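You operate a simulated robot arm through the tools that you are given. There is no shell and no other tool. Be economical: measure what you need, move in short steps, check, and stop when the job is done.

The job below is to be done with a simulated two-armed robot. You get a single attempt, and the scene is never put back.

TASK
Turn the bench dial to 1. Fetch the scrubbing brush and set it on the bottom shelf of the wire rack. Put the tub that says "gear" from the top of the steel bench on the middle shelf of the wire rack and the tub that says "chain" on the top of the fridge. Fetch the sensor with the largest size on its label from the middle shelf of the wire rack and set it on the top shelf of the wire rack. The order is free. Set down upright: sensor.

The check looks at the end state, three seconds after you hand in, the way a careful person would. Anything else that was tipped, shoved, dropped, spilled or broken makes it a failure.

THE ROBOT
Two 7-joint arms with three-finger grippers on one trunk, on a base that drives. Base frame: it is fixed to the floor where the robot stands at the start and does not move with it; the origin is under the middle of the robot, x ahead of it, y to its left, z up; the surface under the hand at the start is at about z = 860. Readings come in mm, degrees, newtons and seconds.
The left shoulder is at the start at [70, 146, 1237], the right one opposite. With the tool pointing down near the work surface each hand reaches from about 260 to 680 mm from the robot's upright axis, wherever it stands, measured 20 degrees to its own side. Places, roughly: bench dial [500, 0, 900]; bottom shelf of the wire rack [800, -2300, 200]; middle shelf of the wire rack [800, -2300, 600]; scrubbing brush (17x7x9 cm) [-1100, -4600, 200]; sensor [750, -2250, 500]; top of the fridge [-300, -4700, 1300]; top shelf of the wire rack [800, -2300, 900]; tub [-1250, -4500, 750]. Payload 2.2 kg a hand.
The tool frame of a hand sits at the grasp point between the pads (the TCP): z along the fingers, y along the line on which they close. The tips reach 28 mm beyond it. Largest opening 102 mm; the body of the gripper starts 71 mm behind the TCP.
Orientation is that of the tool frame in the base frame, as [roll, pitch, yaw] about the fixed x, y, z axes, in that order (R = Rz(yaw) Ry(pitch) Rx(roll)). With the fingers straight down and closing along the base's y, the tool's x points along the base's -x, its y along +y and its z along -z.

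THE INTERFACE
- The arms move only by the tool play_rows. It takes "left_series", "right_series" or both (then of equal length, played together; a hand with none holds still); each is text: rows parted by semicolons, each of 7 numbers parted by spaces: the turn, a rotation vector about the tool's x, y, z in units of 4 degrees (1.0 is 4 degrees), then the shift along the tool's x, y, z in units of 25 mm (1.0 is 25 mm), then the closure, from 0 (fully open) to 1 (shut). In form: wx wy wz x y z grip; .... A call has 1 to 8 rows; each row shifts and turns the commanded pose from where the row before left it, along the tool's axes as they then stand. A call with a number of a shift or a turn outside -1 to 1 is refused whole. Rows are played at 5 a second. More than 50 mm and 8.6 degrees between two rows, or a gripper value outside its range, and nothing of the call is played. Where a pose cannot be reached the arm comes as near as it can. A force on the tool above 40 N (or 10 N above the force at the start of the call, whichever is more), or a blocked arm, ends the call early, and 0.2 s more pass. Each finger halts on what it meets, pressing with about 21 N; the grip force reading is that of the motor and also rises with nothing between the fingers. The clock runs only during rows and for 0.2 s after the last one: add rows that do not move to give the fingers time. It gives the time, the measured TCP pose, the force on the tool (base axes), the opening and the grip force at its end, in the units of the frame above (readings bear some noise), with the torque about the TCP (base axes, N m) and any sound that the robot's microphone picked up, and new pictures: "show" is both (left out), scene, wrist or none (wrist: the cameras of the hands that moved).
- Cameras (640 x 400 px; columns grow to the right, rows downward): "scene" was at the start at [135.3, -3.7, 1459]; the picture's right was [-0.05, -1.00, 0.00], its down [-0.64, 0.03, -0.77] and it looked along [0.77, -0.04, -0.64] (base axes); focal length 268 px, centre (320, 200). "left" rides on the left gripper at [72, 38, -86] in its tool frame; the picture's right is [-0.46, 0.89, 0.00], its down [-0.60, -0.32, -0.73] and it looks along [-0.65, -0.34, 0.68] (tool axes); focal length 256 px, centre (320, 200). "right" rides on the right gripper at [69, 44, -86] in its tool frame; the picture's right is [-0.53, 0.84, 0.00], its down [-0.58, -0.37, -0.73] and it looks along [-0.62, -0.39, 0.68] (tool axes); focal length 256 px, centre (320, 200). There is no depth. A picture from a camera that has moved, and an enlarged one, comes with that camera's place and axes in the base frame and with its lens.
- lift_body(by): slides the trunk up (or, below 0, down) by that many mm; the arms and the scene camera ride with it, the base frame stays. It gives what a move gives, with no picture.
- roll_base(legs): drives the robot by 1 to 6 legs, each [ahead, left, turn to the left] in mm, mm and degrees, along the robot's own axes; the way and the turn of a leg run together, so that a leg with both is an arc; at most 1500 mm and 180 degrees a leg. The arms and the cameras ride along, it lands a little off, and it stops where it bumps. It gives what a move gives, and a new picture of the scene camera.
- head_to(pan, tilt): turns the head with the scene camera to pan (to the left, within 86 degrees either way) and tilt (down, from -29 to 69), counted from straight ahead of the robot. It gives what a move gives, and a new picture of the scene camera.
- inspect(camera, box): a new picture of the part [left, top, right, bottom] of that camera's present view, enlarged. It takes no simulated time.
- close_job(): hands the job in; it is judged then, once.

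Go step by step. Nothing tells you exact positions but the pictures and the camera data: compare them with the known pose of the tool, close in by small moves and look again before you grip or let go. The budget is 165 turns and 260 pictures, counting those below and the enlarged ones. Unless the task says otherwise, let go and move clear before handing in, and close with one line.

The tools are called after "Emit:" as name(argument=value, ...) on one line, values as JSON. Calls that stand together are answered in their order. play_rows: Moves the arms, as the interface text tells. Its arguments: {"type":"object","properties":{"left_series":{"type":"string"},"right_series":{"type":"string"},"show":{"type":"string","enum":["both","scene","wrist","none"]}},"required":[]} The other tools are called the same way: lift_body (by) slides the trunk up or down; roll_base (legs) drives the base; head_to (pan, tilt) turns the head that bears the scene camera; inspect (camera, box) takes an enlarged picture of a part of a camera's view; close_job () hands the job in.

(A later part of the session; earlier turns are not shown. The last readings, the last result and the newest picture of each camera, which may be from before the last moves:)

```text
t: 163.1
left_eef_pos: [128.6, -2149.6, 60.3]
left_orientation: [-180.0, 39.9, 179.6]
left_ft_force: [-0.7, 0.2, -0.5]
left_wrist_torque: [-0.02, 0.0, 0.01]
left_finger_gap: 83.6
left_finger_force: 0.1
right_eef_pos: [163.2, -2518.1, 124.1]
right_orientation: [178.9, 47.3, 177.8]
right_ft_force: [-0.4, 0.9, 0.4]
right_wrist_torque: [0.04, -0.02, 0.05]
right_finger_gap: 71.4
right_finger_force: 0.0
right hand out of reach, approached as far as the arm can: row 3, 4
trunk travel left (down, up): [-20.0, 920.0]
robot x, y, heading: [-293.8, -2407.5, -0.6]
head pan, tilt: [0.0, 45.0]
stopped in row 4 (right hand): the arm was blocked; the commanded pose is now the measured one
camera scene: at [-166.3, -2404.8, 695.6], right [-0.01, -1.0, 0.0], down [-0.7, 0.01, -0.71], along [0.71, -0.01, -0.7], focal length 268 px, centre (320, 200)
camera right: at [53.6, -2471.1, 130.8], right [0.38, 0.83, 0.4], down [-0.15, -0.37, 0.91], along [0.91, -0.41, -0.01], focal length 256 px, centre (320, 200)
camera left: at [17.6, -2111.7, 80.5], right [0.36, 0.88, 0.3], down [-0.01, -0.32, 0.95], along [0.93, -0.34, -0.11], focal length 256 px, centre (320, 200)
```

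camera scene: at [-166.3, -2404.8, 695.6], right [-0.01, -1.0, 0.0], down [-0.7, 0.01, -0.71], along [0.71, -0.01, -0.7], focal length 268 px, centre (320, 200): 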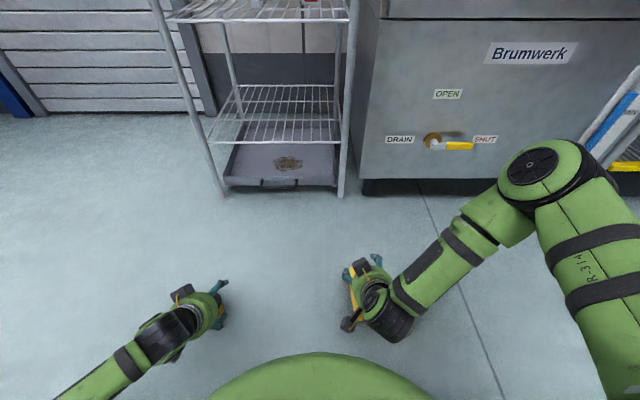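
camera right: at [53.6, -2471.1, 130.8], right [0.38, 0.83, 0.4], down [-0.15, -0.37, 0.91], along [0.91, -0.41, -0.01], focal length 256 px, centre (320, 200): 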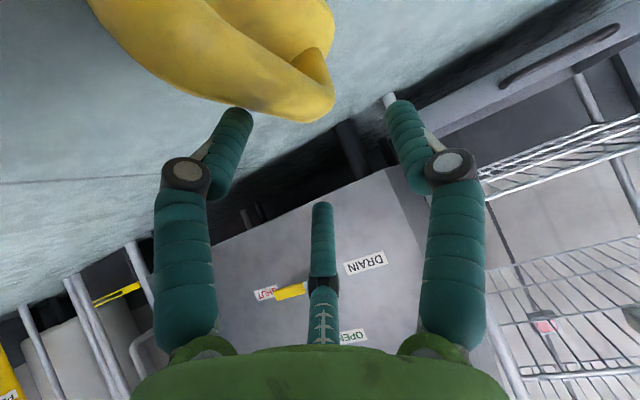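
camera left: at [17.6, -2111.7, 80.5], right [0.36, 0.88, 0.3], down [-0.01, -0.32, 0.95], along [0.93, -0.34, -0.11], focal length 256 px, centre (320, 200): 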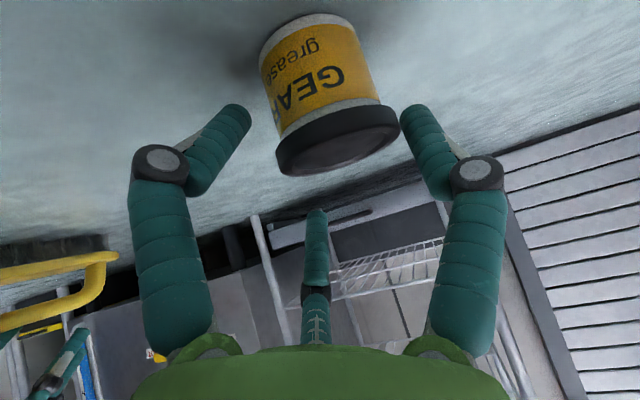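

Left hand is right on the tub; the right arm is too cramped there. I'll finish the tub grip first, then back the base to give the right arm room.

Emit:
play_rows(left_series="0 0 0 0.62 -0.06 0.73 0.2;0 0 0 0 0 0 0.4;0 0 0 0 0 0 0.65;0 0 0 0 0 0 0.65;0 0 0 0 0 0 0.65", show="wrist")

```text
t: 164.3
left_eef_pos: [130.4, -2151.8, 39.7]
left_orientation: [179.9, 40.4, 179.6]
left_ft_force: [3.1, -1.0, 16.8]
left_wrist_torque: [-0.29, -0.06, 0.1]
left_finger_gap: 65.0
left_finger_force: 21.4
right_eef_pos: [164.1, -2516.9, 123.3]
right_orientation: [179.1, 47.4, 178.1]
right_ft_force: [0.4, -0.8, -1.0]
right_wrist_torque: [-0.01, 0.01, 0.01]
right_finger_gap: 71.3
right_finger_force: 0.0
trunk travel left (down, up): [-20.0, 920.0]
robot x, y, heading: [-296.4, -2404.6, -0.5]
head pan, tilt: [0.0, 45.0]
camera left: at [19.0, -2112.4, 59.1], right [0.36, 0.88, 0.3], down [-0.01, -0.32, 0.95], along [0.93, -0.35, -0.1], focal length 256 px, centre (320, 200)
```

left: 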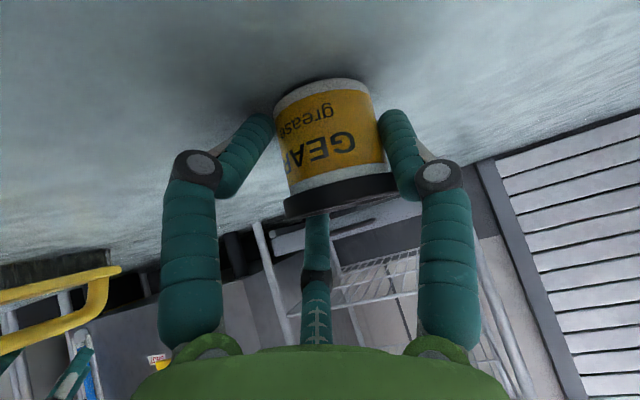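

The gap stopped at 65 with a vertical force, so something is off-centre. I'll open, and look closely before regripping.

Emit:
play_rows(left_series="0 0 0 0 0 0 0.1;0 0 0 0 0 0 0.1;0 0 0 0 0 0 0.1", show="wrist")

Emit:
inspect(camera="scene", box=[150, 240, 270, 340])

```text
t: 165.1
left_eef_pos: [125.7, -2150.1, 38.0]
left_orientation: [179.9, 39.7, 179.5]
left_ft_force: [-2.1, 0.6, 1.3]
left_wrist_torque: [0.02, 0.12, -0.05]
left_finger_gap: 95.6
left_finger_force: 0.7
right_eef_pos: [163.8, -2517.5, 122.9]
right_orientation: [179.3, 47.3, 178.1]
right_ft_force: [0.2, -0.5, 0.8]
right_wrist_torque: [-0.01, -0.01, 0.0]
right_finger_gap: 71.5
right_finger_force: 0.0
trunk travel left (down, up): [-20.0, 920.0]
robot x, y, heading: [-299.1, -2402.7, -0.6]
head pan, tilt: [0.0, 45.0]
camera left: at [16.7, -2112.3, 57.1], right [0.36, 0.88, 0.3], down [-0.01, -0.32, 0.95], along [0.93, -0.34, -0.11], focal length 256 px, centre (320, 200)
```

left: 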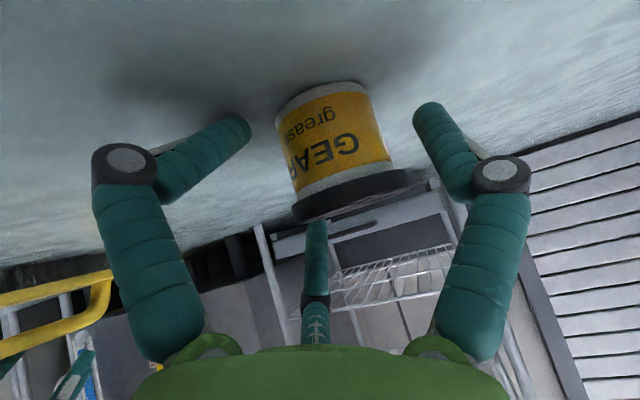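

```text
4.00 times, centred on (210, 290) of scene
camera zoom: at [-165.1, -2405.1, 696.7], right [-0.01, -1.0, 0.0], down [-0.7, 0.01, -0.71], along [0.71, -0.01, -0.7], focal length 1074 px, centre (760, -160)
```

zoom: 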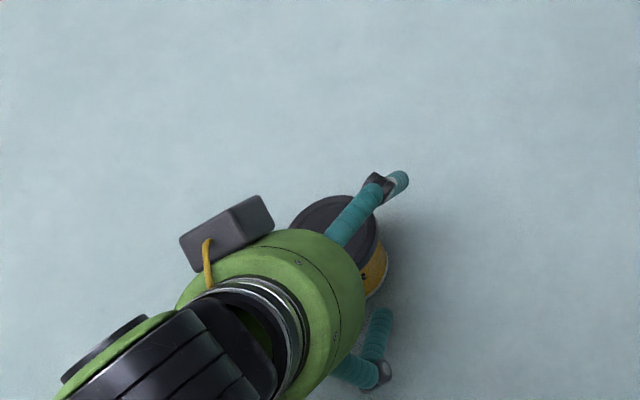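

The tub sits about 12 mm to the left (+y) of the hand centre. Shifting by that and rechecking.

Emit:
play_rows(left_series="0 0 0 0 0.24 0 0;0 0 0 0 0.24 0 0;0 0 0 0 0 0 0", show="wrist")

```text
t: 165.9
left_eef_pos: [127.2, -2141.4, 39.1]
left_orientation: [-179.9, 39.9, 179.8]
left_ft_force: [-3.0, -9.9, 12.0]
left_wrist_torque: [-0.76, 0.52, 0.19]
left_finger_gap: 102.1
left_finger_force: 0.1
right_eef_pos: [164.9, -2517.8, 122.3]
right_orientation: [179.2, 47.2, 178.0]
right_ft_force: [0.8, -0.7, 0.5]
right_wrist_torque: [0.0, 0.04, -0.02]
right_finger_gap: 71.4
right_finger_force: 0.0
trunk travel left (down, up): [-20.0, 920.0]
robot x, y, heading: [-296.1, -2408.7, -0.4]
head pan, tilt: [0.0, 45.0]
camera left: at [17.1, -2101.8, 58.0], right [0.36, 0.88, 0.3], down [-0.01, -0.32, 0.95], along [0.93, -0.35, -0.11], focal length 256 px, centre (320, 200)
```

left: 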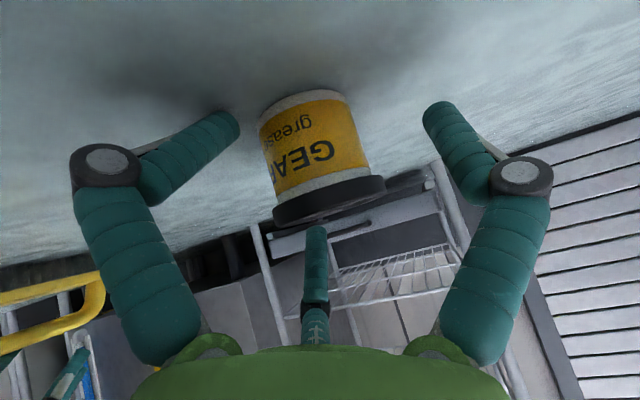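

Side and vertical force suggest the low elbow is touching something. Raising 8 mm to relieve, plus 4 mm left.

Emit:
play_rows(left_series="0 0 0 -0.2 0.1 -0.25 0;0 0 0 0 0.1 0 0;0 0 0 0 0 0 0", show="wrist")

Emit:
head_to(pan=30, tilt=60)

```text
t: 166.7
left_eef_pos: [127.7, -2134.1, 45.0]
left_orientation: [179.8, 39.8, 179.6]
left_ft_force: [-1.5, 2.3, 1.9]
left_wrist_torque: [0.02, 0.11, -0.06]
left_finger_gap: 102.9
left_finger_force: 0.1
right_eef_pos: [163.5, -2518.1, 122.8]
right_orientation: [179.2, 47.3, 178.1]
right_ft_force: [0.2, 0.3, 0.4]
right_wrist_torque: [-0.04, 0.01, -0.02]
right_finger_gap: 71.6
right_finger_force: 0.0
trunk travel left (down, up): [-20.0, 920.0]
robot x, y, heading: [-294.5, -2400.1, -0.6]
head pan, tilt: [0.0, 45.0]
camera left: at [16.9, -2095.8, 64.9], right [0.36, 0.88, 0.3], down [-0.01, -0.32, 0.95], along [0.93, -0.34, -0.11], focal length 256 px, centre (320, 200)
```

left: 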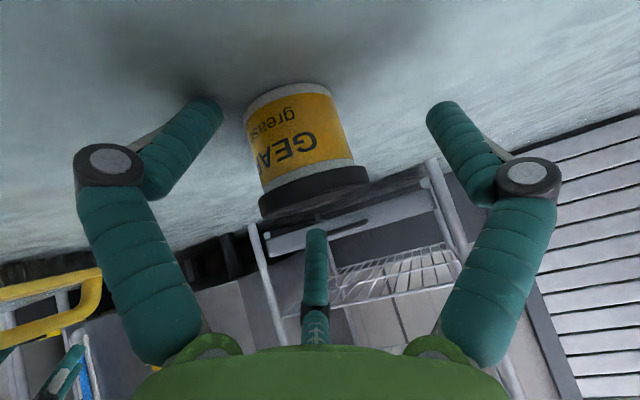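

```text
t: 167.6
left_eef_pos: [128.2, -2134.4, 44.3]
left_orientation: [179.9, 40.0, 179.7]
left_ft_force: [0.1, 1.3, 1.7]
left_wrist_torque: [0.03, 0.09, -0.03]
left_finger_gap: 102.9
left_finger_force: 0.0
right_eef_pos: [164.5, -2517.6, 123.8]
right_orientation: [179.2, 47.3, 178.0]
right_ft_force: [0.2, -0.1, -0.9]
right_wrist_torque: [-0.05, -0.02, 0.01]
right_finger_gap: 71.3
right_finger_force: 0.1
trunk travel left (down, up): [-20.0, 920.0]
robot x, y, heading: [-292.3, -2407.0, -0.5]
head pan, tilt: [30.0, 60.0]
camera scene: at [-188.0, -2371.6, 677.2], right [0.49, -0.87, 0.0], down [-0.75, -0.42, -0.5], along [0.44, 0.24, -0.86], focal length 268 px, centre (320, 200)
```

scene: 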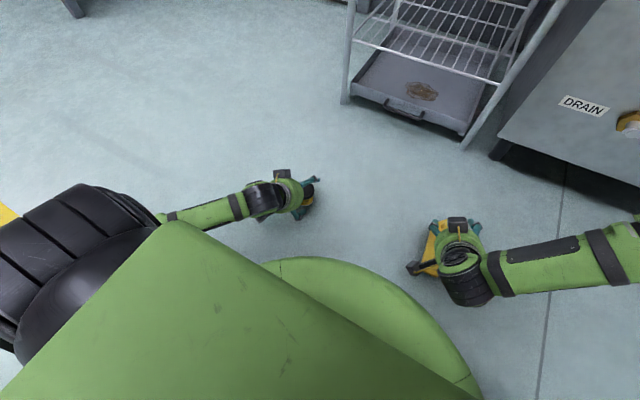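

The tub centre is at about y = -2138; shifting 4 mm right and closing.

Emit:
play_rows(left_series="0 0 0 0 -0.16 0 0;0 0 0 0 0 0 0.3;0 0 0 0 0 0 0.5;0 0 0 0 0 0 0.65;0 0 0 0 0 0 0.65;0 0 0 0 0 0 0.65", show="wrist")

```text
t: 169.0
left_eef_pos: [128.4, -2139.8, 47.0]
left_orientation: [180.0, 40.2, 179.5]
left_ft_force: [1.5, -4.1, 14.6]
left_wrist_torque: [-0.43, -0.29, -0.02]
left_finger_gap: 61.0
left_finger_force: 20.8
right_eef_pos: [165.3, -2519.3, 122.5]
right_orientation: [179.2, 47.4, 178.0]
right_ft_force: [0.6, -0.1, -0.3]
right_wrist_torque: [-0.01, -0.01, 0.02]
right_finger_gap: 71.4
right_finger_force: 0.1
trunk travel left (down, up): [-20.0, 920.0]
robot x, y, heading: [-296.3, -2404.7, -0.8]
head pan, tilt: [30.0, 60.0]
camera left: at [18.4, -2100.8, 66.3], right [0.36, 0.88, 0.3], down [-0.01, -0.32, 0.95], along [0.93, -0.35, -0.1], focal length 256 px, centre (320, 200)
```

left: 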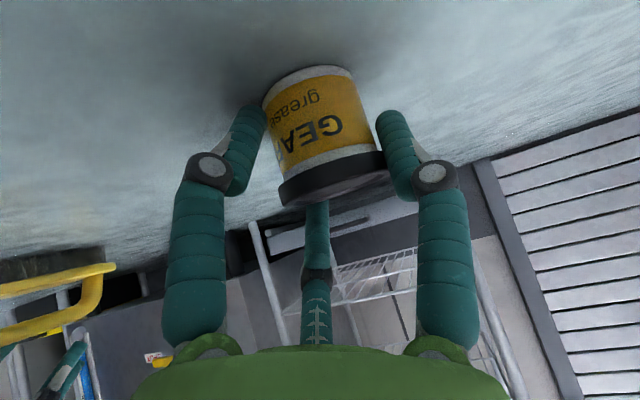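

The prongs seem to touch on both sides. I'll lift gently and check whether the tub comes along.

Emit:
play_rows(left_series="0 0 0 -0.3 0 -0.36 0.75;0 0 0 -0.3 0 -0.36 0.75;0 0 0 -0.3 0 -0.36 0.75;0 0 0 0 0 0 0.75", show="wrist")

```text
t: 170.0
left_eef_pos: [127.4, -2138.1, 78.9]
left_orientation: [179.9, 39.8, 179.8]
left_ft_force: [1.3, 0.2, -1.5]
left_wrist_torque: [-0.01, 0.04, 0.02]
left_finger_gap: 60.7
left_finger_force: 20.8
right_eef_pos: [164.7, -2517.7, 122.7]
right_orientation: [179.3, 47.3, 178.1]
right_ft_force: [-0.2, 0.3, -0.3]
right_wrist_torque: [0.0, 0.0, 0.02]
right_finger_gap: 71.3
right_finger_force: 0.0
trunk travel left (down, up): [-20.0, 920.0]
robot x, y, heading: [-294.2, -2406.8, -0.5]
head pan, tilt: [30.0, 60.0]
camera left: at [16.6, -2100.4, 100.5], right [0.36, 0.88, 0.3], down [-0.01, -0.32, 0.95], along [0.93, -0.34, -0.11], focal length 256 px, centre (320, 200)
```

left: 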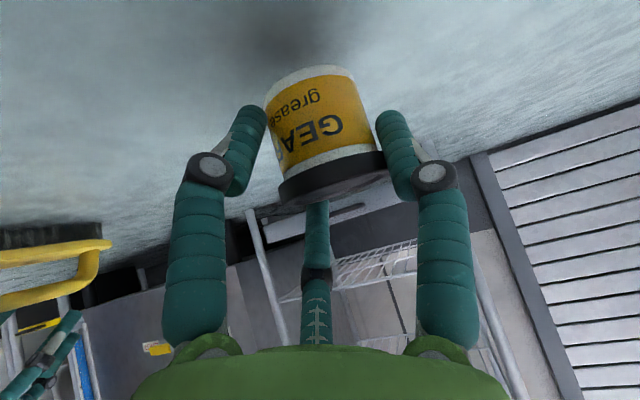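

The tub is held (TCP ≈ 45 above its base). Raising both hands, then backing the base 150 mm to give the right arm room at the brush.

Emit:
play_rows(left_series="0 0 0 -0.64 0 -0.77 0.75;0 0 0 -0.64 0 -0.77 0.75;0 0 0 -0.64 0 -0.77 0.75;0 0 0 -0.64 0 -0.77 0.75;0 0 0 -0.64 0 -0.77 0.75;0 0 0 -0.64 0 -0.77 0.75;0 0 0 -0.64 0 -0.77 0.75", right_series="0 0 0 -0.73 0 -0.68 0.3;0 0 0 -0.73 0 -0.68 0.3;0 0 0 -0.73 0 -0.68 0.3;0 0 0 -0.73 0 -0.68 0.3;0 0 0 0 0 0 0.3;0 0 0 0 0 0 0.3;0 0 0 0 0 0 0.3", show="none")

Emit:
roll_base(legs=[[-150, 0, 0.6]])

Emit:
head_to(pan=-10, tilt=45)

Emit:
inspect(camera="right", box=[0, 0, 640, 400])

```text
t: 171.6
left_eef_pos: [132.9, -2137.9, 253.2]
left_orientation: [179.8, 39.7, 179.5]
left_ft_force: [0.8, 0.6, -1.3]
left_wrist_torque: [-0.05, -0.04, -0.01]
left_finger_gap: 60.4
left_finger_force: 21.1
left hand out of reach, approached as far as the arm can: row 7
right_eef_pos: [160.4, -2518.8, 215.5]
right_orientation: [179.3, 46.3, 178.3]
right_ft_force: [0.8, 0.2, 0.5]
right_wrist_torque: [-0.03, 0.04, -0.03]
right_finger_gap: 71.5
right_finger_force: 0.0
trunk travel left (down, up): [-20.0, 920.0]
robot x, y, heading: [-299.4, -2404.9, -0.6]
head pan, tilt: [30.0, 60.0]
```

```text
t: 173.0
left_eef_pos: [-19.4, -2131.7, 252.5]
left_orientation: [-180.0, 39.6, -179.7]
left_ft_force: [-0.9, 1.0, -1.0]
left_wrist_torque: [-0.02, 0.0, 0.01]
left_finger_gap: 59.7
left_finger_force: 21.5
right_eef_pos: [12.4, -2512.8, 216.1]
right_orientation: [179.4, 46.2, 179.0]
right_ft_force: [0.6, -0.8, 0.3]
right_wrist_torque: [0.0, 0.02, 0.0]
right_finger_gap: 71.6
right_finger_force: 0.1
trunk travel left (down, up): [-20.0, 920.0]
robot x, y, heading: [-444.1, -2403.9, -0.3]
head pan, tilt: [30.0, 60.0]
camera scene: at [-336.0, -2370.0, 676.7], right [0.5, -0.87, 0.0], down [-0.75, -0.43, -0.5], along [0.43, 0.25, -0.87], focal length 268 px, centre (320, 200)
```

scene: 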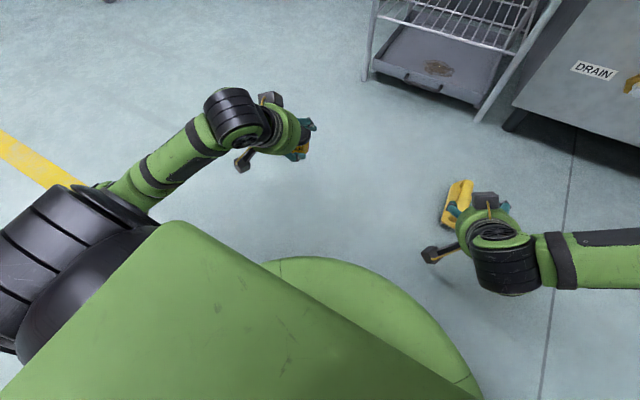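

```text
t: 174.1
left_eef_pos: [-17.9, -2131.7, 253.1]
left_orientation: [179.8, 39.5, -179.7]
left_ft_force: [0.0, -0.6, -1.1]
left_wrist_torque: [0.0, 0.0, 0.01]
left_finger_gap: 59.1
left_finger_force: 21.1
right_eef_pos: [13.7, -2513.4, 214.4]
right_orientation: [179.5, 46.3, 179.0]
right_ft_force: [0.7, -0.1, -0.4]
right_wrist_torque: [0.03, 0.03, 0.0]
right_finger_gap: 71.2
right_finger_force: 0.1
trunk travel left (down, up): [-20.0, 920.0]
robot x, y, heading: [-445.3, -2407.3, 0.1]
head pan, tilt: [-10.0, 45.0]
camera scene: at [-313.7, -2417.4, 696.2], right [-0.17, -0.98, 0.0], down [-0.7, 0.12, -0.71], along [0.7, -0.12, -0.71], focal length 268 px, centre (320, 200)
```

scene: 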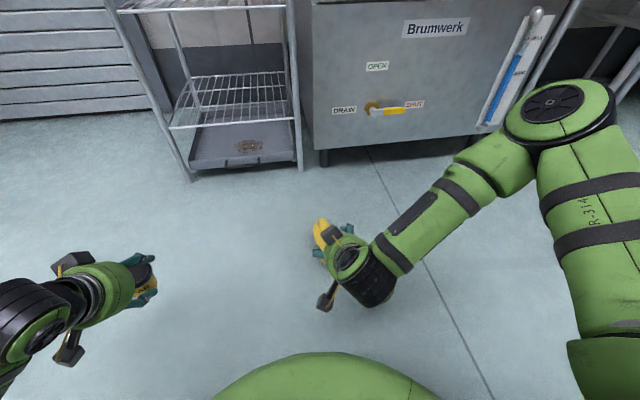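

```text
1.00 times, centred on (320, 200) of right (not enlarged: the box is as wide or as high as the picture)
camera zoom: at [-98.0, -2468.4, 224.1], right [0.38, 0.84, 0.39], down [-0.13, -0.37, 0.92], along [0.92, -0.4, -0.03], focal length 256 px, centre (320, 200)
```

zoom: 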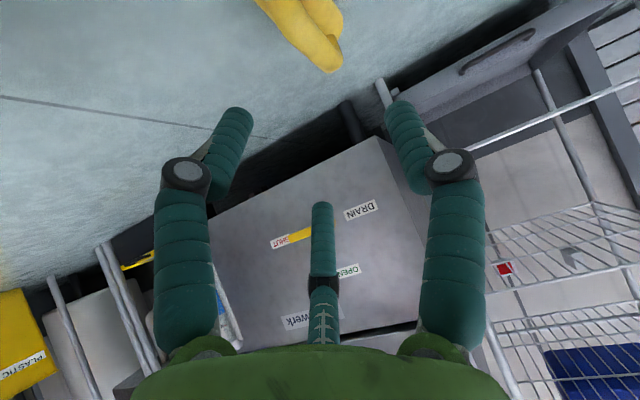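

The tub's grip is settling (gap 59). Approaching the brush with the right hand along its tilted axis, halfway first.

Emit:
play_rows(right_series="0 0 0 0.09 -0.2 0.9 0.3;0 0 0 0.09 -0.2 0.9 0.3;0 0 0 0.09 -0.2 0.9 0.3;0 0 0 0.09 -0.04 0.9 0.3;0 0 0 0.09 0 0.9 0.3", show="both")

```text
t: 175.3
left_eef_pos: [-18.0, -2132.2, 253.5]
left_orientation: [179.9, 39.6, -179.6]
left_ft_force: [0.3, -0.4, -1.4]
left_wrist_torque: [-0.02, 0.02, 0.01]
left_finger_gap: 58.9
left_finger_force: 20.8
right_eef_pos: [86.7, -2530.1, 128.3]
right_orientation: [179.4, 46.3, 179.0]
right_ft_force: [0.1, -0.5, 0.6]
right_wrist_torque: [0.0, 0.03, 0.0]
right_finger_gap: 71.4
right_finger_force: 0.0
trunk travel left (down, up): [-20.0, 920.0]
robot x, y, heading: [-443.4, -2404.4, 0.0]
head pan, tilt: [-10.0, 45.0]
camera scene: at [-313.7, -2417.5, 696.3], right [-0.17, -0.98, 0.0], down [-0.7, 0.12, -0.71], along [0.7, -0.12, -0.71], focal length 268 px, centre (320, 200)
camera right: at [-24.0, -2484.8, 137.8], right [0.38, 0.84, 0.39], down [-0.13, -0.37, 0.92], along [0.92, -0.4, -0.03], focal length 256 px, centre (320, 200)
```

scene: 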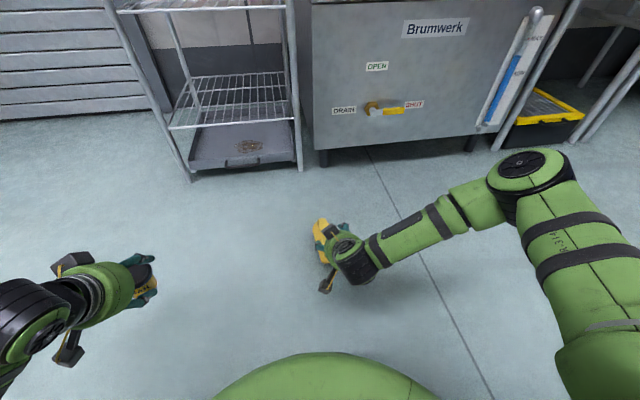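
right: 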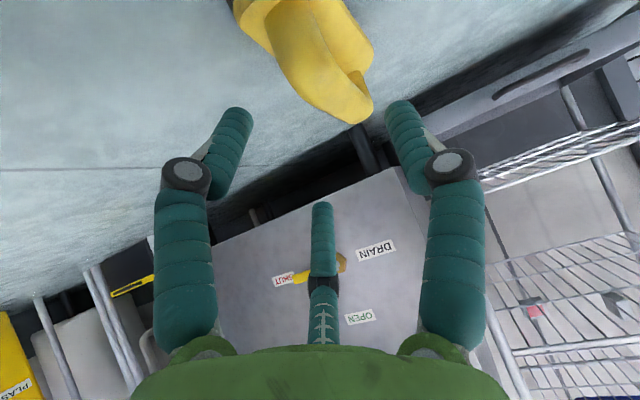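

Aligned with the handle. Finishing the approach and closing.

Emit:
play_rows(right_series="0 0 0 0.06 0.02 0.8 0.3;0 0 0 0.06 0 0.8 0.3;0 0 0 0.06 0 0.8 0.3;0 0 0 0.06 0 0.7 0.3;0 0 0 0 0 0 0.3", show="both")

```text
t: 176.5
left_eef_pos: [-18.9, -2131.1, 253.1]
left_orientation: [180.0, 39.6, -179.7]
left_ft_force: [0.5, -0.3, -1.4]
left_wrist_torque: [-0.01, 0.0, -0.01]
left_finger_gap: 58.9
left_finger_force: 20.9
right_eef_pos: [137.5, -2529.5, 70.7]
right_orientation: [179.5, 46.3, 179.0]
right_ft_force: [-0.3, 0.0, -0.6]
right_wrist_torque: [-0.03, 0.02, -0.01]
right_finger_gap: 71.3
right_finger_force: 0.1
trunk travel left (down, up): [-20.0, 920.0]
robot x, y, heading: [-442.7, -2404.0, 0.0]
head pan, tilt: [-10.0, 45.0]
camera scene: at [-313.6, -2417.5, 696.2], right [-0.17, -0.98, 0.0], down [-0.7, 0.12, -0.71], along [0.7, -0.12, -0.71], focal length 268 px, centre (320, 200)
camera right: at [26.7, -2484.3, 80.3], right [0.38, 0.84, 0.39], down [-0.13, -0.37, 0.92], along [0.92, -0.4, -0.03], focal length 256 px, centre (320, 200)
```

scene: 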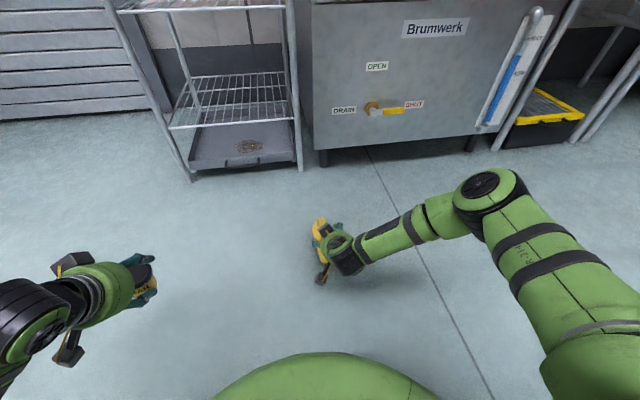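
right: 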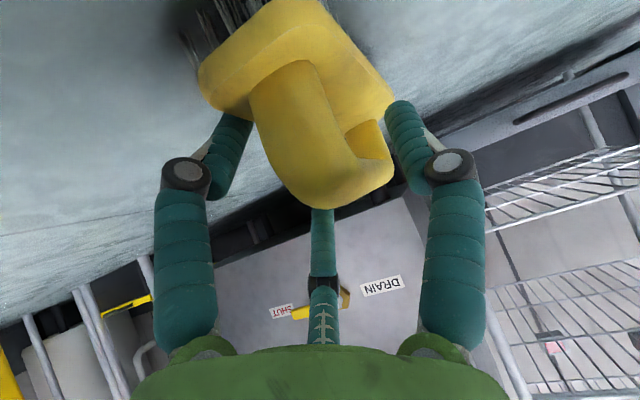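

Emit:
play_rows(right_series="0 0 0 0 0 0 0.5;0 0 0 0 0 0 0.7;0 0 0 0 0 0 0.8;0 0 0 0 0 0 0.8;0 0 0 0 0 0 0.8;0 0 0 -0.36 0 -0.34 0.8;0 0 0 -0.36 0 -0.34 0.8;0 0 0 0 0 0 0.8", show="wrist")

```text
t: 178.3
left_eef_pos: [-18.8, -2130.0, 253.7]
left_orientation: [179.9, 39.6, -179.6]
left_ft_force: [0.2, 0.1, -1.0]
left_wrist_torque: [-0.04, 0.02, 0.01]
left_finger_gap: 58.6
left_finger_force: 20.1
right_eef_pos: [137.2, -2529.8, 94.9]
right_orientation: [179.4, 46.3, 179.0]
right_ft_force: [0.1, -0.1, -0.8]
right_wrist_torque: [-0.02, 0.04, 0.01]
right_finger_gap: 33.6
right_finger_force: 21.2
trunk travel left (down, up): [-20.0, 920.0]
robot x, y, heading: [-446.0, -2401.4, 0.0]
head pan, tilt: [-10.0, 45.0]
camera right: at [27.3, -2484.0, 104.4], right [0.38, 0.84, 0.39], down [-0.13, -0.37, 0.92], along [0.92, -0.4, -0.03], focal length 256 px, centre (320, 200)
```

right: 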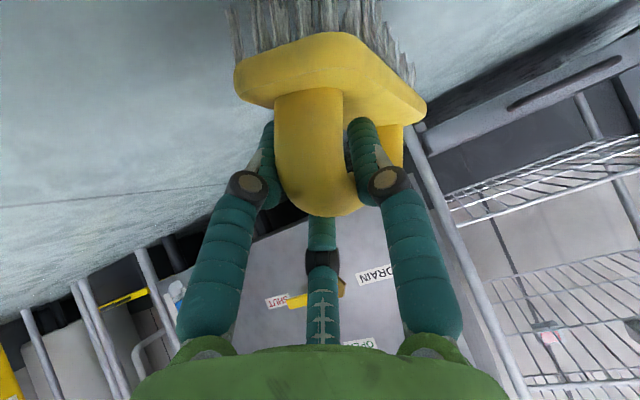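

Brush lifted. Checking its attitude from the scene camera.

Emit:
inspect(camera="scene", box=[270, 180, 430, 300])

Emit:
inspect(camera="left", box=[0, 0, 640, 400])

```text
3.33 times, centred on (350, 240) of scene
camera zoom: at [-313.5, -2417.5, 696.2], right [-0.17, -0.98, 0.0], down [-0.7, 0.12, -0.71], along [0.7, -0.12, -0.71], focal length 895 px, centre (220, 67)
```

zoom: 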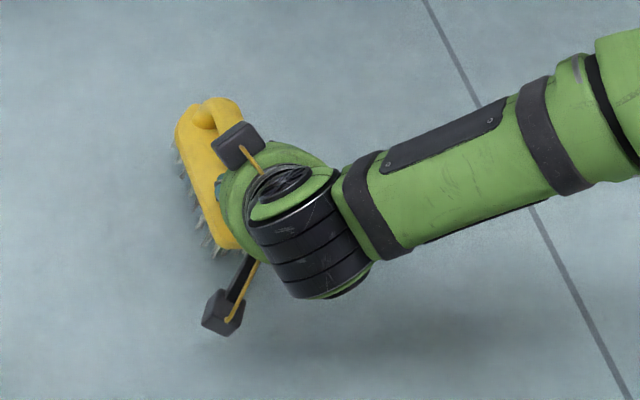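

```text
1.00 times, centred on (320, 200) of left (not enlarged: the box is as wide or as high as the picture)
camera zoom: at [-129.2, -2094.5, 273.5], right [0.35, 0.89, 0.3], down [0.0, -0.32, 0.95], along [0.94, -0.33, -0.11], focal length 256 px, centre (320, 200)
```

zoom: 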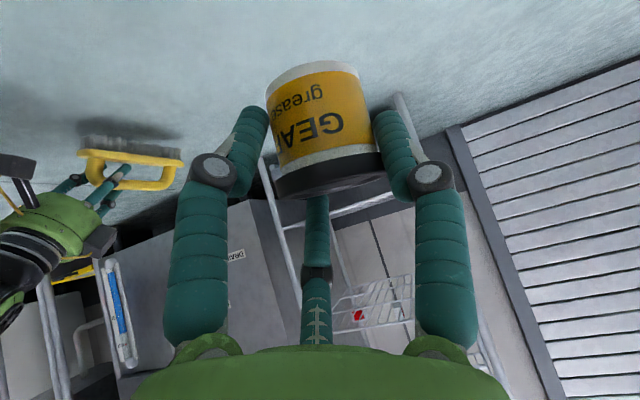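

The brush hangs level and the tub is upright. I'll raise the brush to z ≈ 325, then drive to a staging spot in front-left of the rack, heading -20°, so the right elbow stays clear of the machine.

Emit:
play_rows(right_series="0 0 0 -0.83 0 -0.79 0.8;0 0 0 -0.83 0 -0.79 0.8;0 0 0 -0.83 0 -0.79 0.8;0 0 0 -0.83 0 -0.79 0.8;0 0 0 -0.83 0 -0.79 0.8;0 0 0 -0.83 0 -0.79 0.8;0 0 0 -0.83 0 -0.79 0.8;0 0 0 -0.83 0 -0.79 0.8", show="none")

Emit:
roll_base(legs=[[0, 540, 0], [260, 0, -20]])

Emit:
head_to(pan=-10, tilt=30)

```text
t: 180.1
left_eef_pos: [-19.0, -2132.1, 252.4]
left_orientation: [179.9, 39.6, -179.7]
left_ft_force: [-1.1, 0.1, -1.3]
left_wrist_torque: [0.02, 0.0, 0.0]
left_finger_gap: 58.4
left_finger_force: 21.4
right_eef_pos: [137.7, -2531.7, 324.9]
right_orientation: [179.4, 46.1, 179.1]
right_ft_force: [0.3, -0.5, -2.2]
right_wrist_torque: [0.0, 0.03, 0.0]
right_finger_gap: 33.7
right_finger_force: 21.2
trunk travel left (down, up): [-20.0, 920.0]
robot x, y, heading: [-443.6, -2402.2, 0.1]
head pan, tilt: [-10.0, 45.0]
```

```text
t: 184.7
left_eef_pos: [308.7, -1804.2, 253.0]
left_orientation: [179.9, 39.7, 160.1]
left_ft_force: [0.1, -0.5, -1.9]
left_wrist_torque: [-0.02, 0.0, 0.02]
left_finger_gap: 58.2
left_finger_force: 21.0
right_eef_pos: [318.0, -2233.1, 324.7]
right_orientation: [179.3, 46.2, 158.8]
right_ft_force: [-1.4, -0.3, -1.7]
right_wrist_torque: [-0.04, 0.02, -0.01]
right_finger_gap: 31.4
right_finger_force: 21.1
trunk travel left (down, up): [-20.0, 920.0]
robot x, y, heading: [-182.2, -1911.7, -20.2]
head pan, tilt: [-10.0, 45.0]
camera scene: at [-66.8, -1970.0, 696.2], right [-0.5, -0.86, 0.0], down [-0.61, 0.36, -0.71], along [0.61, -0.36, -0.71], focal length 268 px, centre (320, 200)
```

scene: 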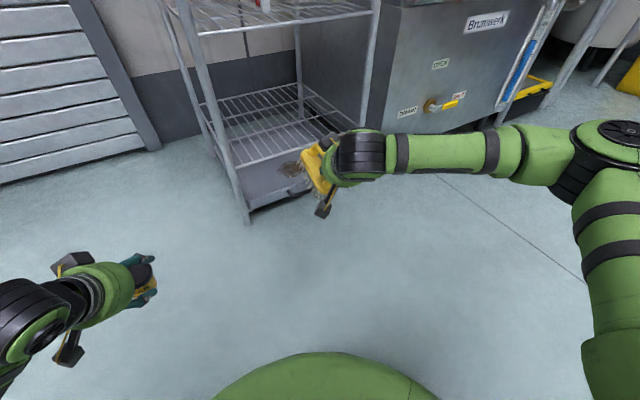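

```text
t: 185.4
left_eef_pos: [309.1, -1803.8, 254.1]
left_orientation: [179.9, 39.6, 160.1]
left_ft_force: [-0.1, -0.3, -0.8]
left_wrist_torque: [0.01, -0.01, 0.01]
left_finger_gap: 58.2
left_finger_force: 21.3
right_eef_pos: [317.8, -2233.2, 324.7]
right_orientation: [179.4, 46.4, 158.9]
right_ft_force: [-0.6, 0.1, -0.8]
right_wrist_torque: [-0.02, 0.07, -0.01]
right_finger_gap: 31.9
right_finger_force: 21.2
trunk travel left (down, up): [-20.0, 920.0]
robot x, y, heading: [-184.9, -1910.4, -20.1]
head pan, tilt: [-10.0, 30.0]
camera scene: at [-58.9, -1974.6, 718.7], right [-0.5, -0.86, 0.0], down [-0.43, 0.25, -0.87], along [0.75, -0.44, -0.5], focal length 268 px, centre (320, 200)
```

scene: 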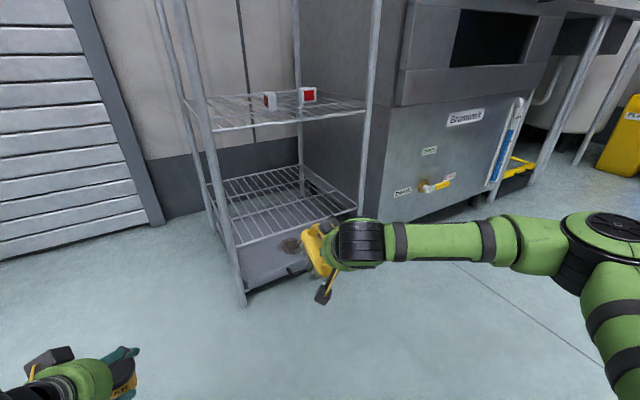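

Emit:
inspect(camera="scene", box=[260, 190, 420, 310])

Emit:
inspect(camera="right", box=[0, 0, 640, 400])

```text
3.33 times, centred on (340, 250) of scene
camera zoom: at [-58.9, -1974.6, 718.7], right [-0.5, -0.86, 0.0], down [-0.43, 0.25, -0.87], along [0.75, -0.44, -0.5], focal length 895 px, centre (253, 33)
```

zoom: 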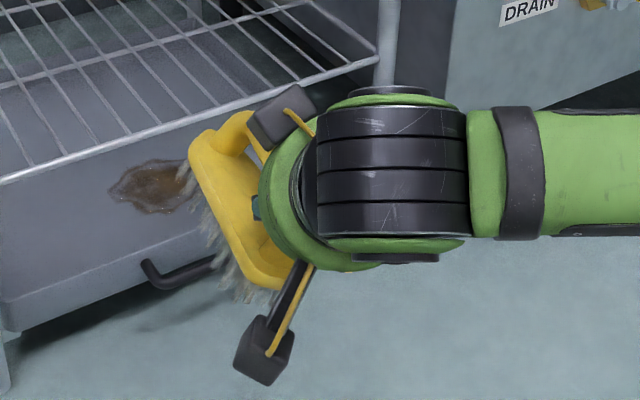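

```text
1.00 times, centred on (320, 200) of right (not enlarged: the box is as wide or as high as the picture)
camera zoom: at [229.1, -2153.4, 334.2], right [0.64, 0.66, 0.39], down [-0.25, -0.3, 0.92], along [0.72, -0.69, -0.03], focal length 256 px, centre (320, 200)
```

zoom: 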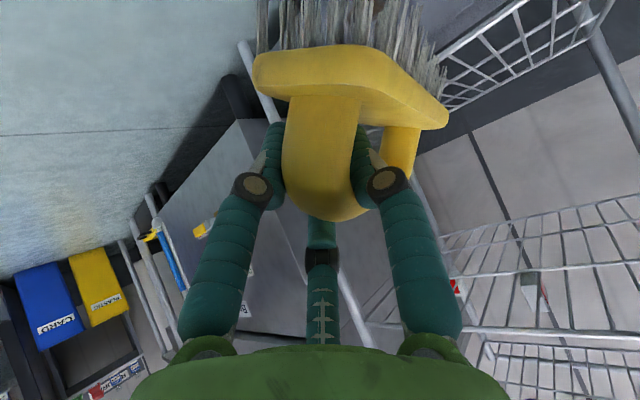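

Emit:
inspect(camera="left", box=[0, 60, 320, 260])

```text
2.00 times, centred on (160, 160) of left
camera zoom: at [217.9, -1730.6, 273.4], right [0.64, 0.71, 0.3], down [-0.11, -0.3, 0.95], along [0.76, -0.64, -0.11], focal length 512 px, centre (640, 280)
```

zoom: 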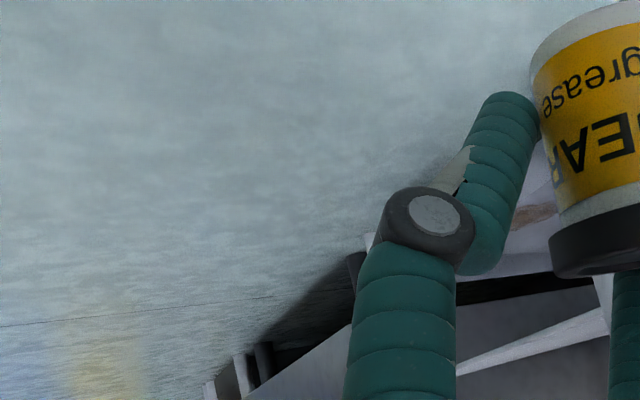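

The brush is held slightly rolled but usable; it will level when set on the wires. I'll raise it 20 mm for rail clearance and drive in along the heading.

Emit:
play_rows(right_series="0 0 0 -0.36 0 -0.345 0.8;0 0 0 -0.36 0 -0.345 0.8;0 0 0 0 0 0 0.8", show="none")

Emit:
roll_base(legs=[[220, 0, 0]])

Emit:
inspect(camera="right", box=[0, 0, 640, 400])

```text
t: 186.2
left_eef_pos: [309.0, -1804.7, 254.0]
left_orientation: [179.9, 39.5, 160.2]
left_ft_force: [0.0, -0.1, -1.0]
left_wrist_torque: [0.0, -0.01, -0.01]
left_finger_gap: 57.8
left_finger_force: 21.3
right_eef_pos: [318.0, -2233.7, 350.2]
right_orientation: [179.4, 46.3, 158.9]
right_ft_force: [0.1, 0.2, -0.7]
right_wrist_torque: [-0.05, 0.08, 0.03]
right_finger_gap: 31.6
right_finger_force: 21.2
trunk travel left (down, up): [-20.0, 920.0]
robot x, y, heading: [-185.1, -1914.3, -20.3]
head pan, tilt: [-10.0, 30.0]
```

```text
t: 187.9
left_eef_pos: [510.3, -1880.5, 252.5]
left_orientation: [180.0, 39.6, 159.8]
left_ft_force: [0.9, 0.4, -2.0]
left_wrist_torque: [0.01, 0.04, 0.04]
left_finger_gap: 57.6
left_finger_force: 21.5
right_eef_pos: [518.1, -2311.2, 348.7]
right_orientation: [179.4, 46.3, 158.5]
right_ft_force: [0.0, 0.3, -0.9]
right_wrist_torque: [-0.05, 0.09, -0.02]
right_finger_gap: 31.2
right_finger_force: 20.9
trunk travel left (down, up): [-20.0, 920.0]
robot x, y, heading: [17.7, -1990.3, -20.6]
head pan, tilt: [-10.0, 30.0]
camera scene: at [142.9, -2050.1, 718.8], right [-0.51, -0.86, 0.0], down [-0.43, 0.25, -0.87], along [0.75, -0.44, -0.5], focal length 268 px, centre (320, 200)
```

scene: 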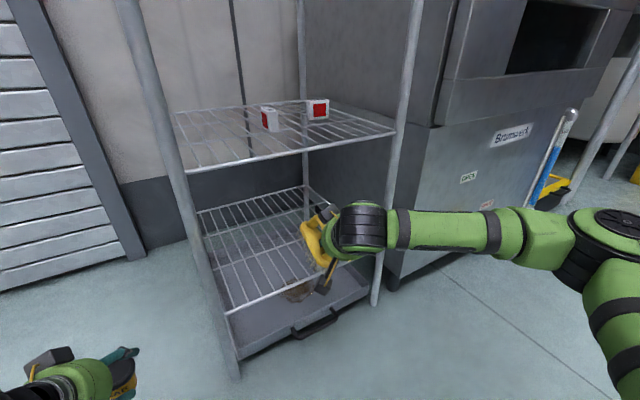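

```text
1.00 times, centred on (320, 200) of right (not enlarged: the box is as wide or as high as the picture)
camera zoom: at [430.9, -2230.8, 358.9], right [0.65, 0.65, 0.39], down [-0.25, -0.3, 0.92], along [0.72, -0.69, -0.03], focal length 256 px, centre (320, 200)
```

zoom: 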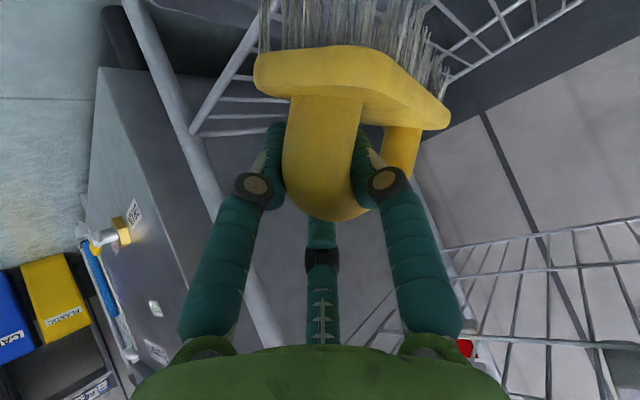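

Clear so far. Driving in the remaining 140 mm.

Emit:
roll_base(legs=[[142, 0, 0]])

Emit:
inspect(camera="scene", box=[180, 130, 440, 330])

Emit:
inspect(camera="right", box=[0, 0, 640, 400])

```text
t: 189.2
left_eef_pos: [644.3, -1931.3, 253.8]
left_orientation: [180.0, 39.7, 159.7]
left_ft_force: [-0.7, -0.3, -1.4]
left_wrist_torque: [0.03, -0.01, 0.01]
left_finger_gap: 57.9
left_finger_force: 20.6
right_eef_pos: [650.5, -2362.6, 349.3]
right_orientation: [179.5, 46.3, 158.3]
right_ft_force: [0.1, 0.4, -1.3]
right_wrist_torque: [-0.03, 0.04, 0.01]
right_finger_gap: 31.3
right_finger_force: 20.7
trunk travel left (down, up): [-20.0, 920.0]
robot x, y, heading: [151.2, -2032.3, -20.5]
head pan, tilt: [-10.0, 30.0]
camera scene: at [274.5, -2099.8, 718.8], right [-0.51, -0.86, 0.0], down [-0.43, 0.25, -0.87], along [0.75, -0.44, -0.5], focal length 268 px, centre (320, 200)
```

scene: 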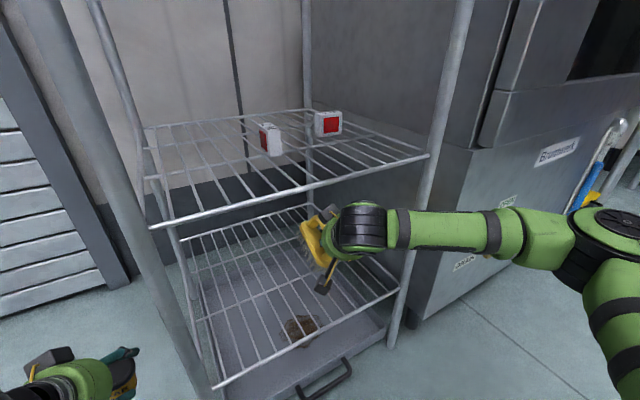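

```text
2.00 times, centred on (310, 230) of scene
camera zoom: at [274.5, -2099.8, 718.8], right [-0.51, -0.86, 0.0], down [-0.43, 0.25, -0.87], along [0.75, -0.44, -0.5], focal length 537 px, centre (340, 140)
```

zoom: 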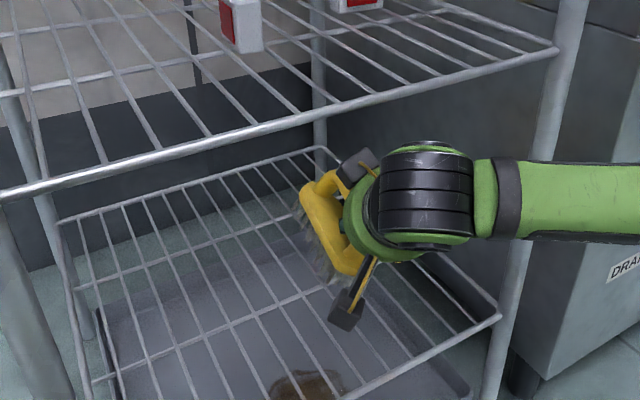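

```text
1.00 times, centred on (320, 200) of right (not enlarged: the box is as wide or as high as the picture)
camera zoom: at [562.2, -2281.1, 358.9], right [0.65, 0.65, 0.39], down [-0.26, -0.3, 0.92], along [0.72, -0.7, -0.03], focal length 256 px, centre (320, 200)
```

zoom: 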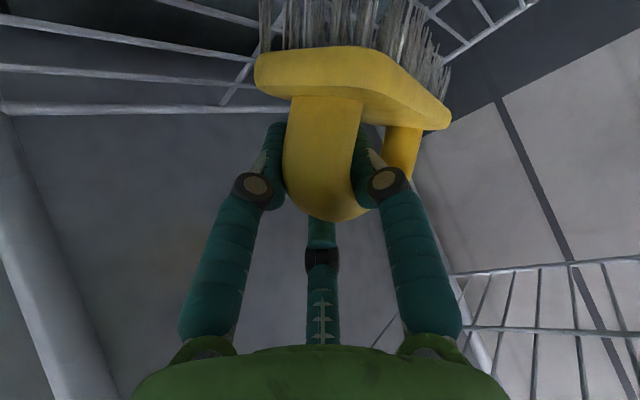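

Brush is over the bottom shelf, about 100 mm inside the front rail. Moving 25 mm further in and then down towards contact.

Emit:
play_rows(right_series="0 0 0 -0.35 0 0.36 0.8;0 0 0 -0.35 0 0.36 0.8;0 0 0 0.26 0 0.25 0.8;0 0 0 0.26 0 0.25 0.8;0 0 0 0.26 0 0.25 0.8;0 0 0 0 0 0 0.8", show="wrist")

Emit:
inspect(camera="scene", box=[240, 170, 440, 330])

```text
t: 190.7
left_eef_pos: [643.3, -1932.0, 252.9]
left_orientation: [179.9, 39.6, 159.6]
left_ft_force: [0.4, -0.1, -1.6]
left_wrist_torque: [-0.02, 0.0, 0.04]
left_finger_gap: 57.9
left_finger_force: 20.5
right_eef_pos: [674.7, -2370.6, 324.4]
right_orientation: [179.3, 46.3, 158.4]
right_ft_force: [-0.8, 0.6, -1.8]
right_wrist_torque: [0.0, 0.05, 0.01]
right_finger_gap: 31.2
right_finger_force: 21.1
trunk travel left (down, up): [-20.0, 920.0]
robot x, y, heading: [150.7, -2033.8, -20.9]
head pan, tilt: [-10.0, 30.0]
camera right: at [586.3, -2289.7, 332.5], right [0.65, 0.65, 0.39], down [-0.26, -0.3, 0.92], along [0.72, -0.7, -0.03], focal length 256 px, centre (320, 200)
```

right: 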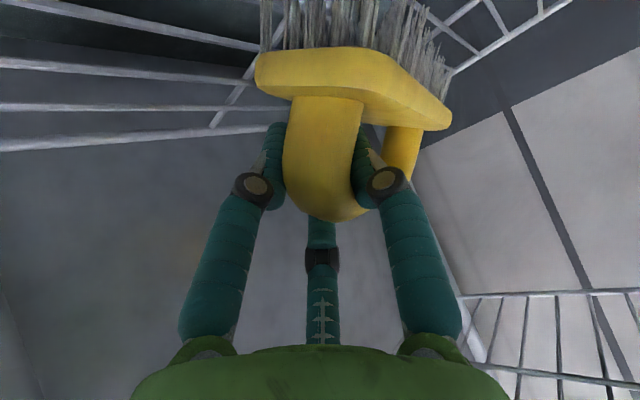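

```text
2.50 times, centred on (340, 250) of scene
camera zoom: at [274.6, -2099.8, 718.8], right [-0.51, -0.86, 0.0], down [-0.43, 0.25, -0.87], along [0.75, -0.44, -0.5], focal length 671 px, centre (270, 75)
```

zoom: 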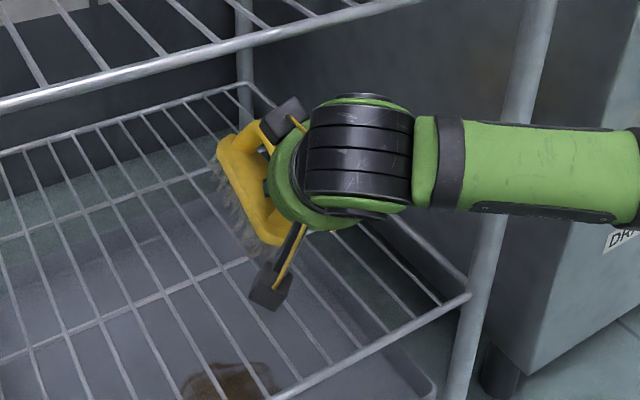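

Emit:
play_rows(right_series="0 0 0 0.15 0 0.14 0.8;0 0 0 0.15 0 0.14 0.8;0 0 0 0 0 0 0.8", show="none")

Emit:
play_rows(right_series="0 0 0 0.12 0 0.11 0.8;0 0 0 0 0 0 0.8", show="none")

Emit:
play_rows(right_series="0 0 0 0.12 0 0.11 0.8;0 0 0 0 0 0 0.8", show="wrist")

```text
t: 191.4
left_eef_pos: [645.1, -1931.9, 252.9]
left_orientation: [179.9, 39.6, 159.7]
left_ft_force: [-0.7, 0.3, -1.2]
left_wrist_torque: [-0.03, 0.04, -0.01]
left_finger_gap: 58.0
left_finger_force: 20.7
right_eef_pos: [672.8, -2370.7, 312.3]
right_orientation: [179.4, 46.4, 158.3]
right_ft_force: [-0.2, 0.2, -1.1]
right_wrist_torque: [-0.03, 0.06, -0.03]
right_finger_gap: 31.2
right_finger_force: 21.2
trunk travel left (down, up): [-20.0, 920.0]
robot x, y, heading: [150.6, -2034.8, -20.8]
head pan, tilt: [-10.0, 30.0]
```

```text
t: 192.1
left_eef_pos: [643.6, -1930.3, 252.9]
left_orientation: [180.0, 39.5, 159.6]
left_ft_force: [-0.7, -0.1, -1.0]
left_wrist_torque: [0.0, 0.02, 0.02]
left_finger_gap: 57.7
left_finger_force: 20.7
right_eef_pos: [673.1, -2370.8, 309.4]
right_orientation: [179.4, 46.4, 158.3]
right_ft_force: [-0.1, 0.3, -0.7]
right_wrist_torque: [-0.02, 0.09, 0.01]
right_finger_gap: 31.4
right_finger_force: 21.2
trunk travel left (down, up): [-20.0, 920.0]
robot x, y, heading: [150.8, -2036.5, -20.6]
head pan, tilt: [-10.0, 30.0]
```

```text
t: 192.7
left_eef_pos: [644.5, -1932.5, 253.4]
left_orientation: [179.9, 39.6, 159.7]
left_ft_force: [0.6, 0.1, -1.5]
left_wrist_torque: [0.02, 0.0, -0.02]
left_finger_gap: 57.7
left_finger_force: 20.7
right_eef_pos: [674.0, -2371.5, 306.1]
right_orientation: [179.4, 46.4, 158.4]
right_ft_force: [-1.7, -1.2, 3.6]
right_wrist_torque: [0.05, 0.2, 0.03]
right_finger_gap: 30.9
right_finger_force: 21.4
trunk travel left (down, up): [-20.0, 920.0]
robot x, y, heading: [149.6, -2040.2, -20.7]
head pan, tilt: [-10.0, 30.0]
camera right: at [585.3, -2290.0, 315.2], right [0.65, 0.65, 0.39], down [-0.26, -0.3, 0.92], along [0.72, -0.7, -0.03], focal length 256 px, centre (320, 200)
```

right: 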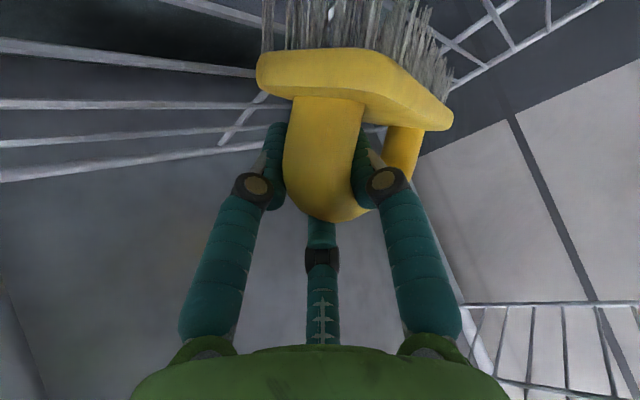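

Contact begins. A few more millimetres to let it level, then release.

Emit:
play_rows(right_series="0 0 0 0.1 0 0.1 0.8;0 0 0 0 0 0 0.8", show="none")

Emit:
play_rows(right_series="0 0 0 0.1 0 0.1 0.8;0 0 0 0 0 0 0.8", show="wrist")

```text
t: 193.2
left_eef_pos: [644.6, -1932.7, 253.3]
left_orientation: [179.8, 39.6, 159.6]
left_ft_force: [0.1, 0.5, -1.4]
left_wrist_torque: [0.01, 0.0, 0.04]
left_finger_gap: 58.0
left_finger_force: 20.7
right_eef_pos: [671.1, -2370.8, 300.0]
right_orientation: [179.4, 46.3, 158.3]
right_ft_force: [-0.1, -0.9, 0.1]
right_wrist_torque: [0.01, 0.02, -0.03]
right_finger_gap: 29.1
right_finger_force: 21.1
trunk travel left (down, up): [-20.0, 920.0]
robot x, y, heading: [149.0, -2036.1, -20.6]
head pan, tilt: [-10.0, 30.0]
```

```text
t: 193.8
left_eef_pos: [642.8, -1931.3, 253.7]
left_orientation: [180.0, 39.6, 159.6]
left_ft_force: [-0.3, 0.4, -0.7]
left_wrist_torque: [0.0, 0.01, 0.01]
left_finger_gap: 57.7
left_finger_force: 21.5
right_eef_pos: [674.7, -2370.9, 299.5]
right_orientation: [179.3, 46.4, 158.5]
right_ft_force: [-0.1, -2.4, 4.8]
right_wrist_torque: [0.13, 0.13, 0.01]
right_finger_gap: 28.8
right_finger_force: 20.6
trunk travel left (down, up): [-20.0, 920.0]
robot x, y, heading: [148.9, -2035.4, -20.2]
head pan, tilt: [-10.0, 30.0]
camera right: at [585.5, -2290.9, 308.0], right [0.65, 0.65, 0.39], down [-0.26, -0.3, 0.92], along [0.72, -0.7, -0.03], focal length 256 px, centre (320, 200)
```

right: 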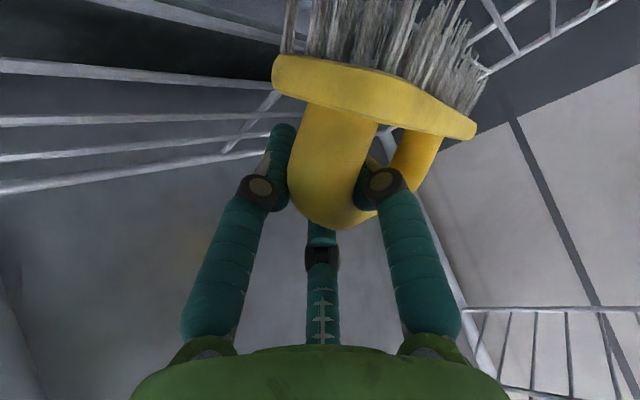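

The brush seems to be rolling in the grip. I'll check from the scene camera before correcting.

Emit:
inspect(camera="scene", box=[270, 200, 370, 280])

```text
5.00 times, centred on (320, 240) of scene
camera zoom: at [274.1, -2099.6, 719.0], right [-0.51, -0.86, 0.0], down [-0.43, 0.25, -0.87], along [0.75, -0.44, -0.5], focal length 1342 px, centre (320, 0)
```

zoom: 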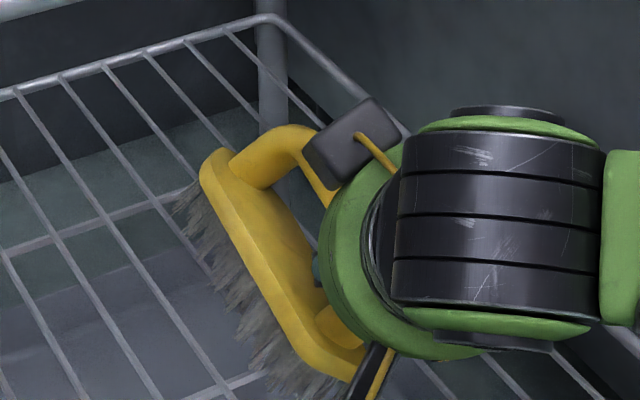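

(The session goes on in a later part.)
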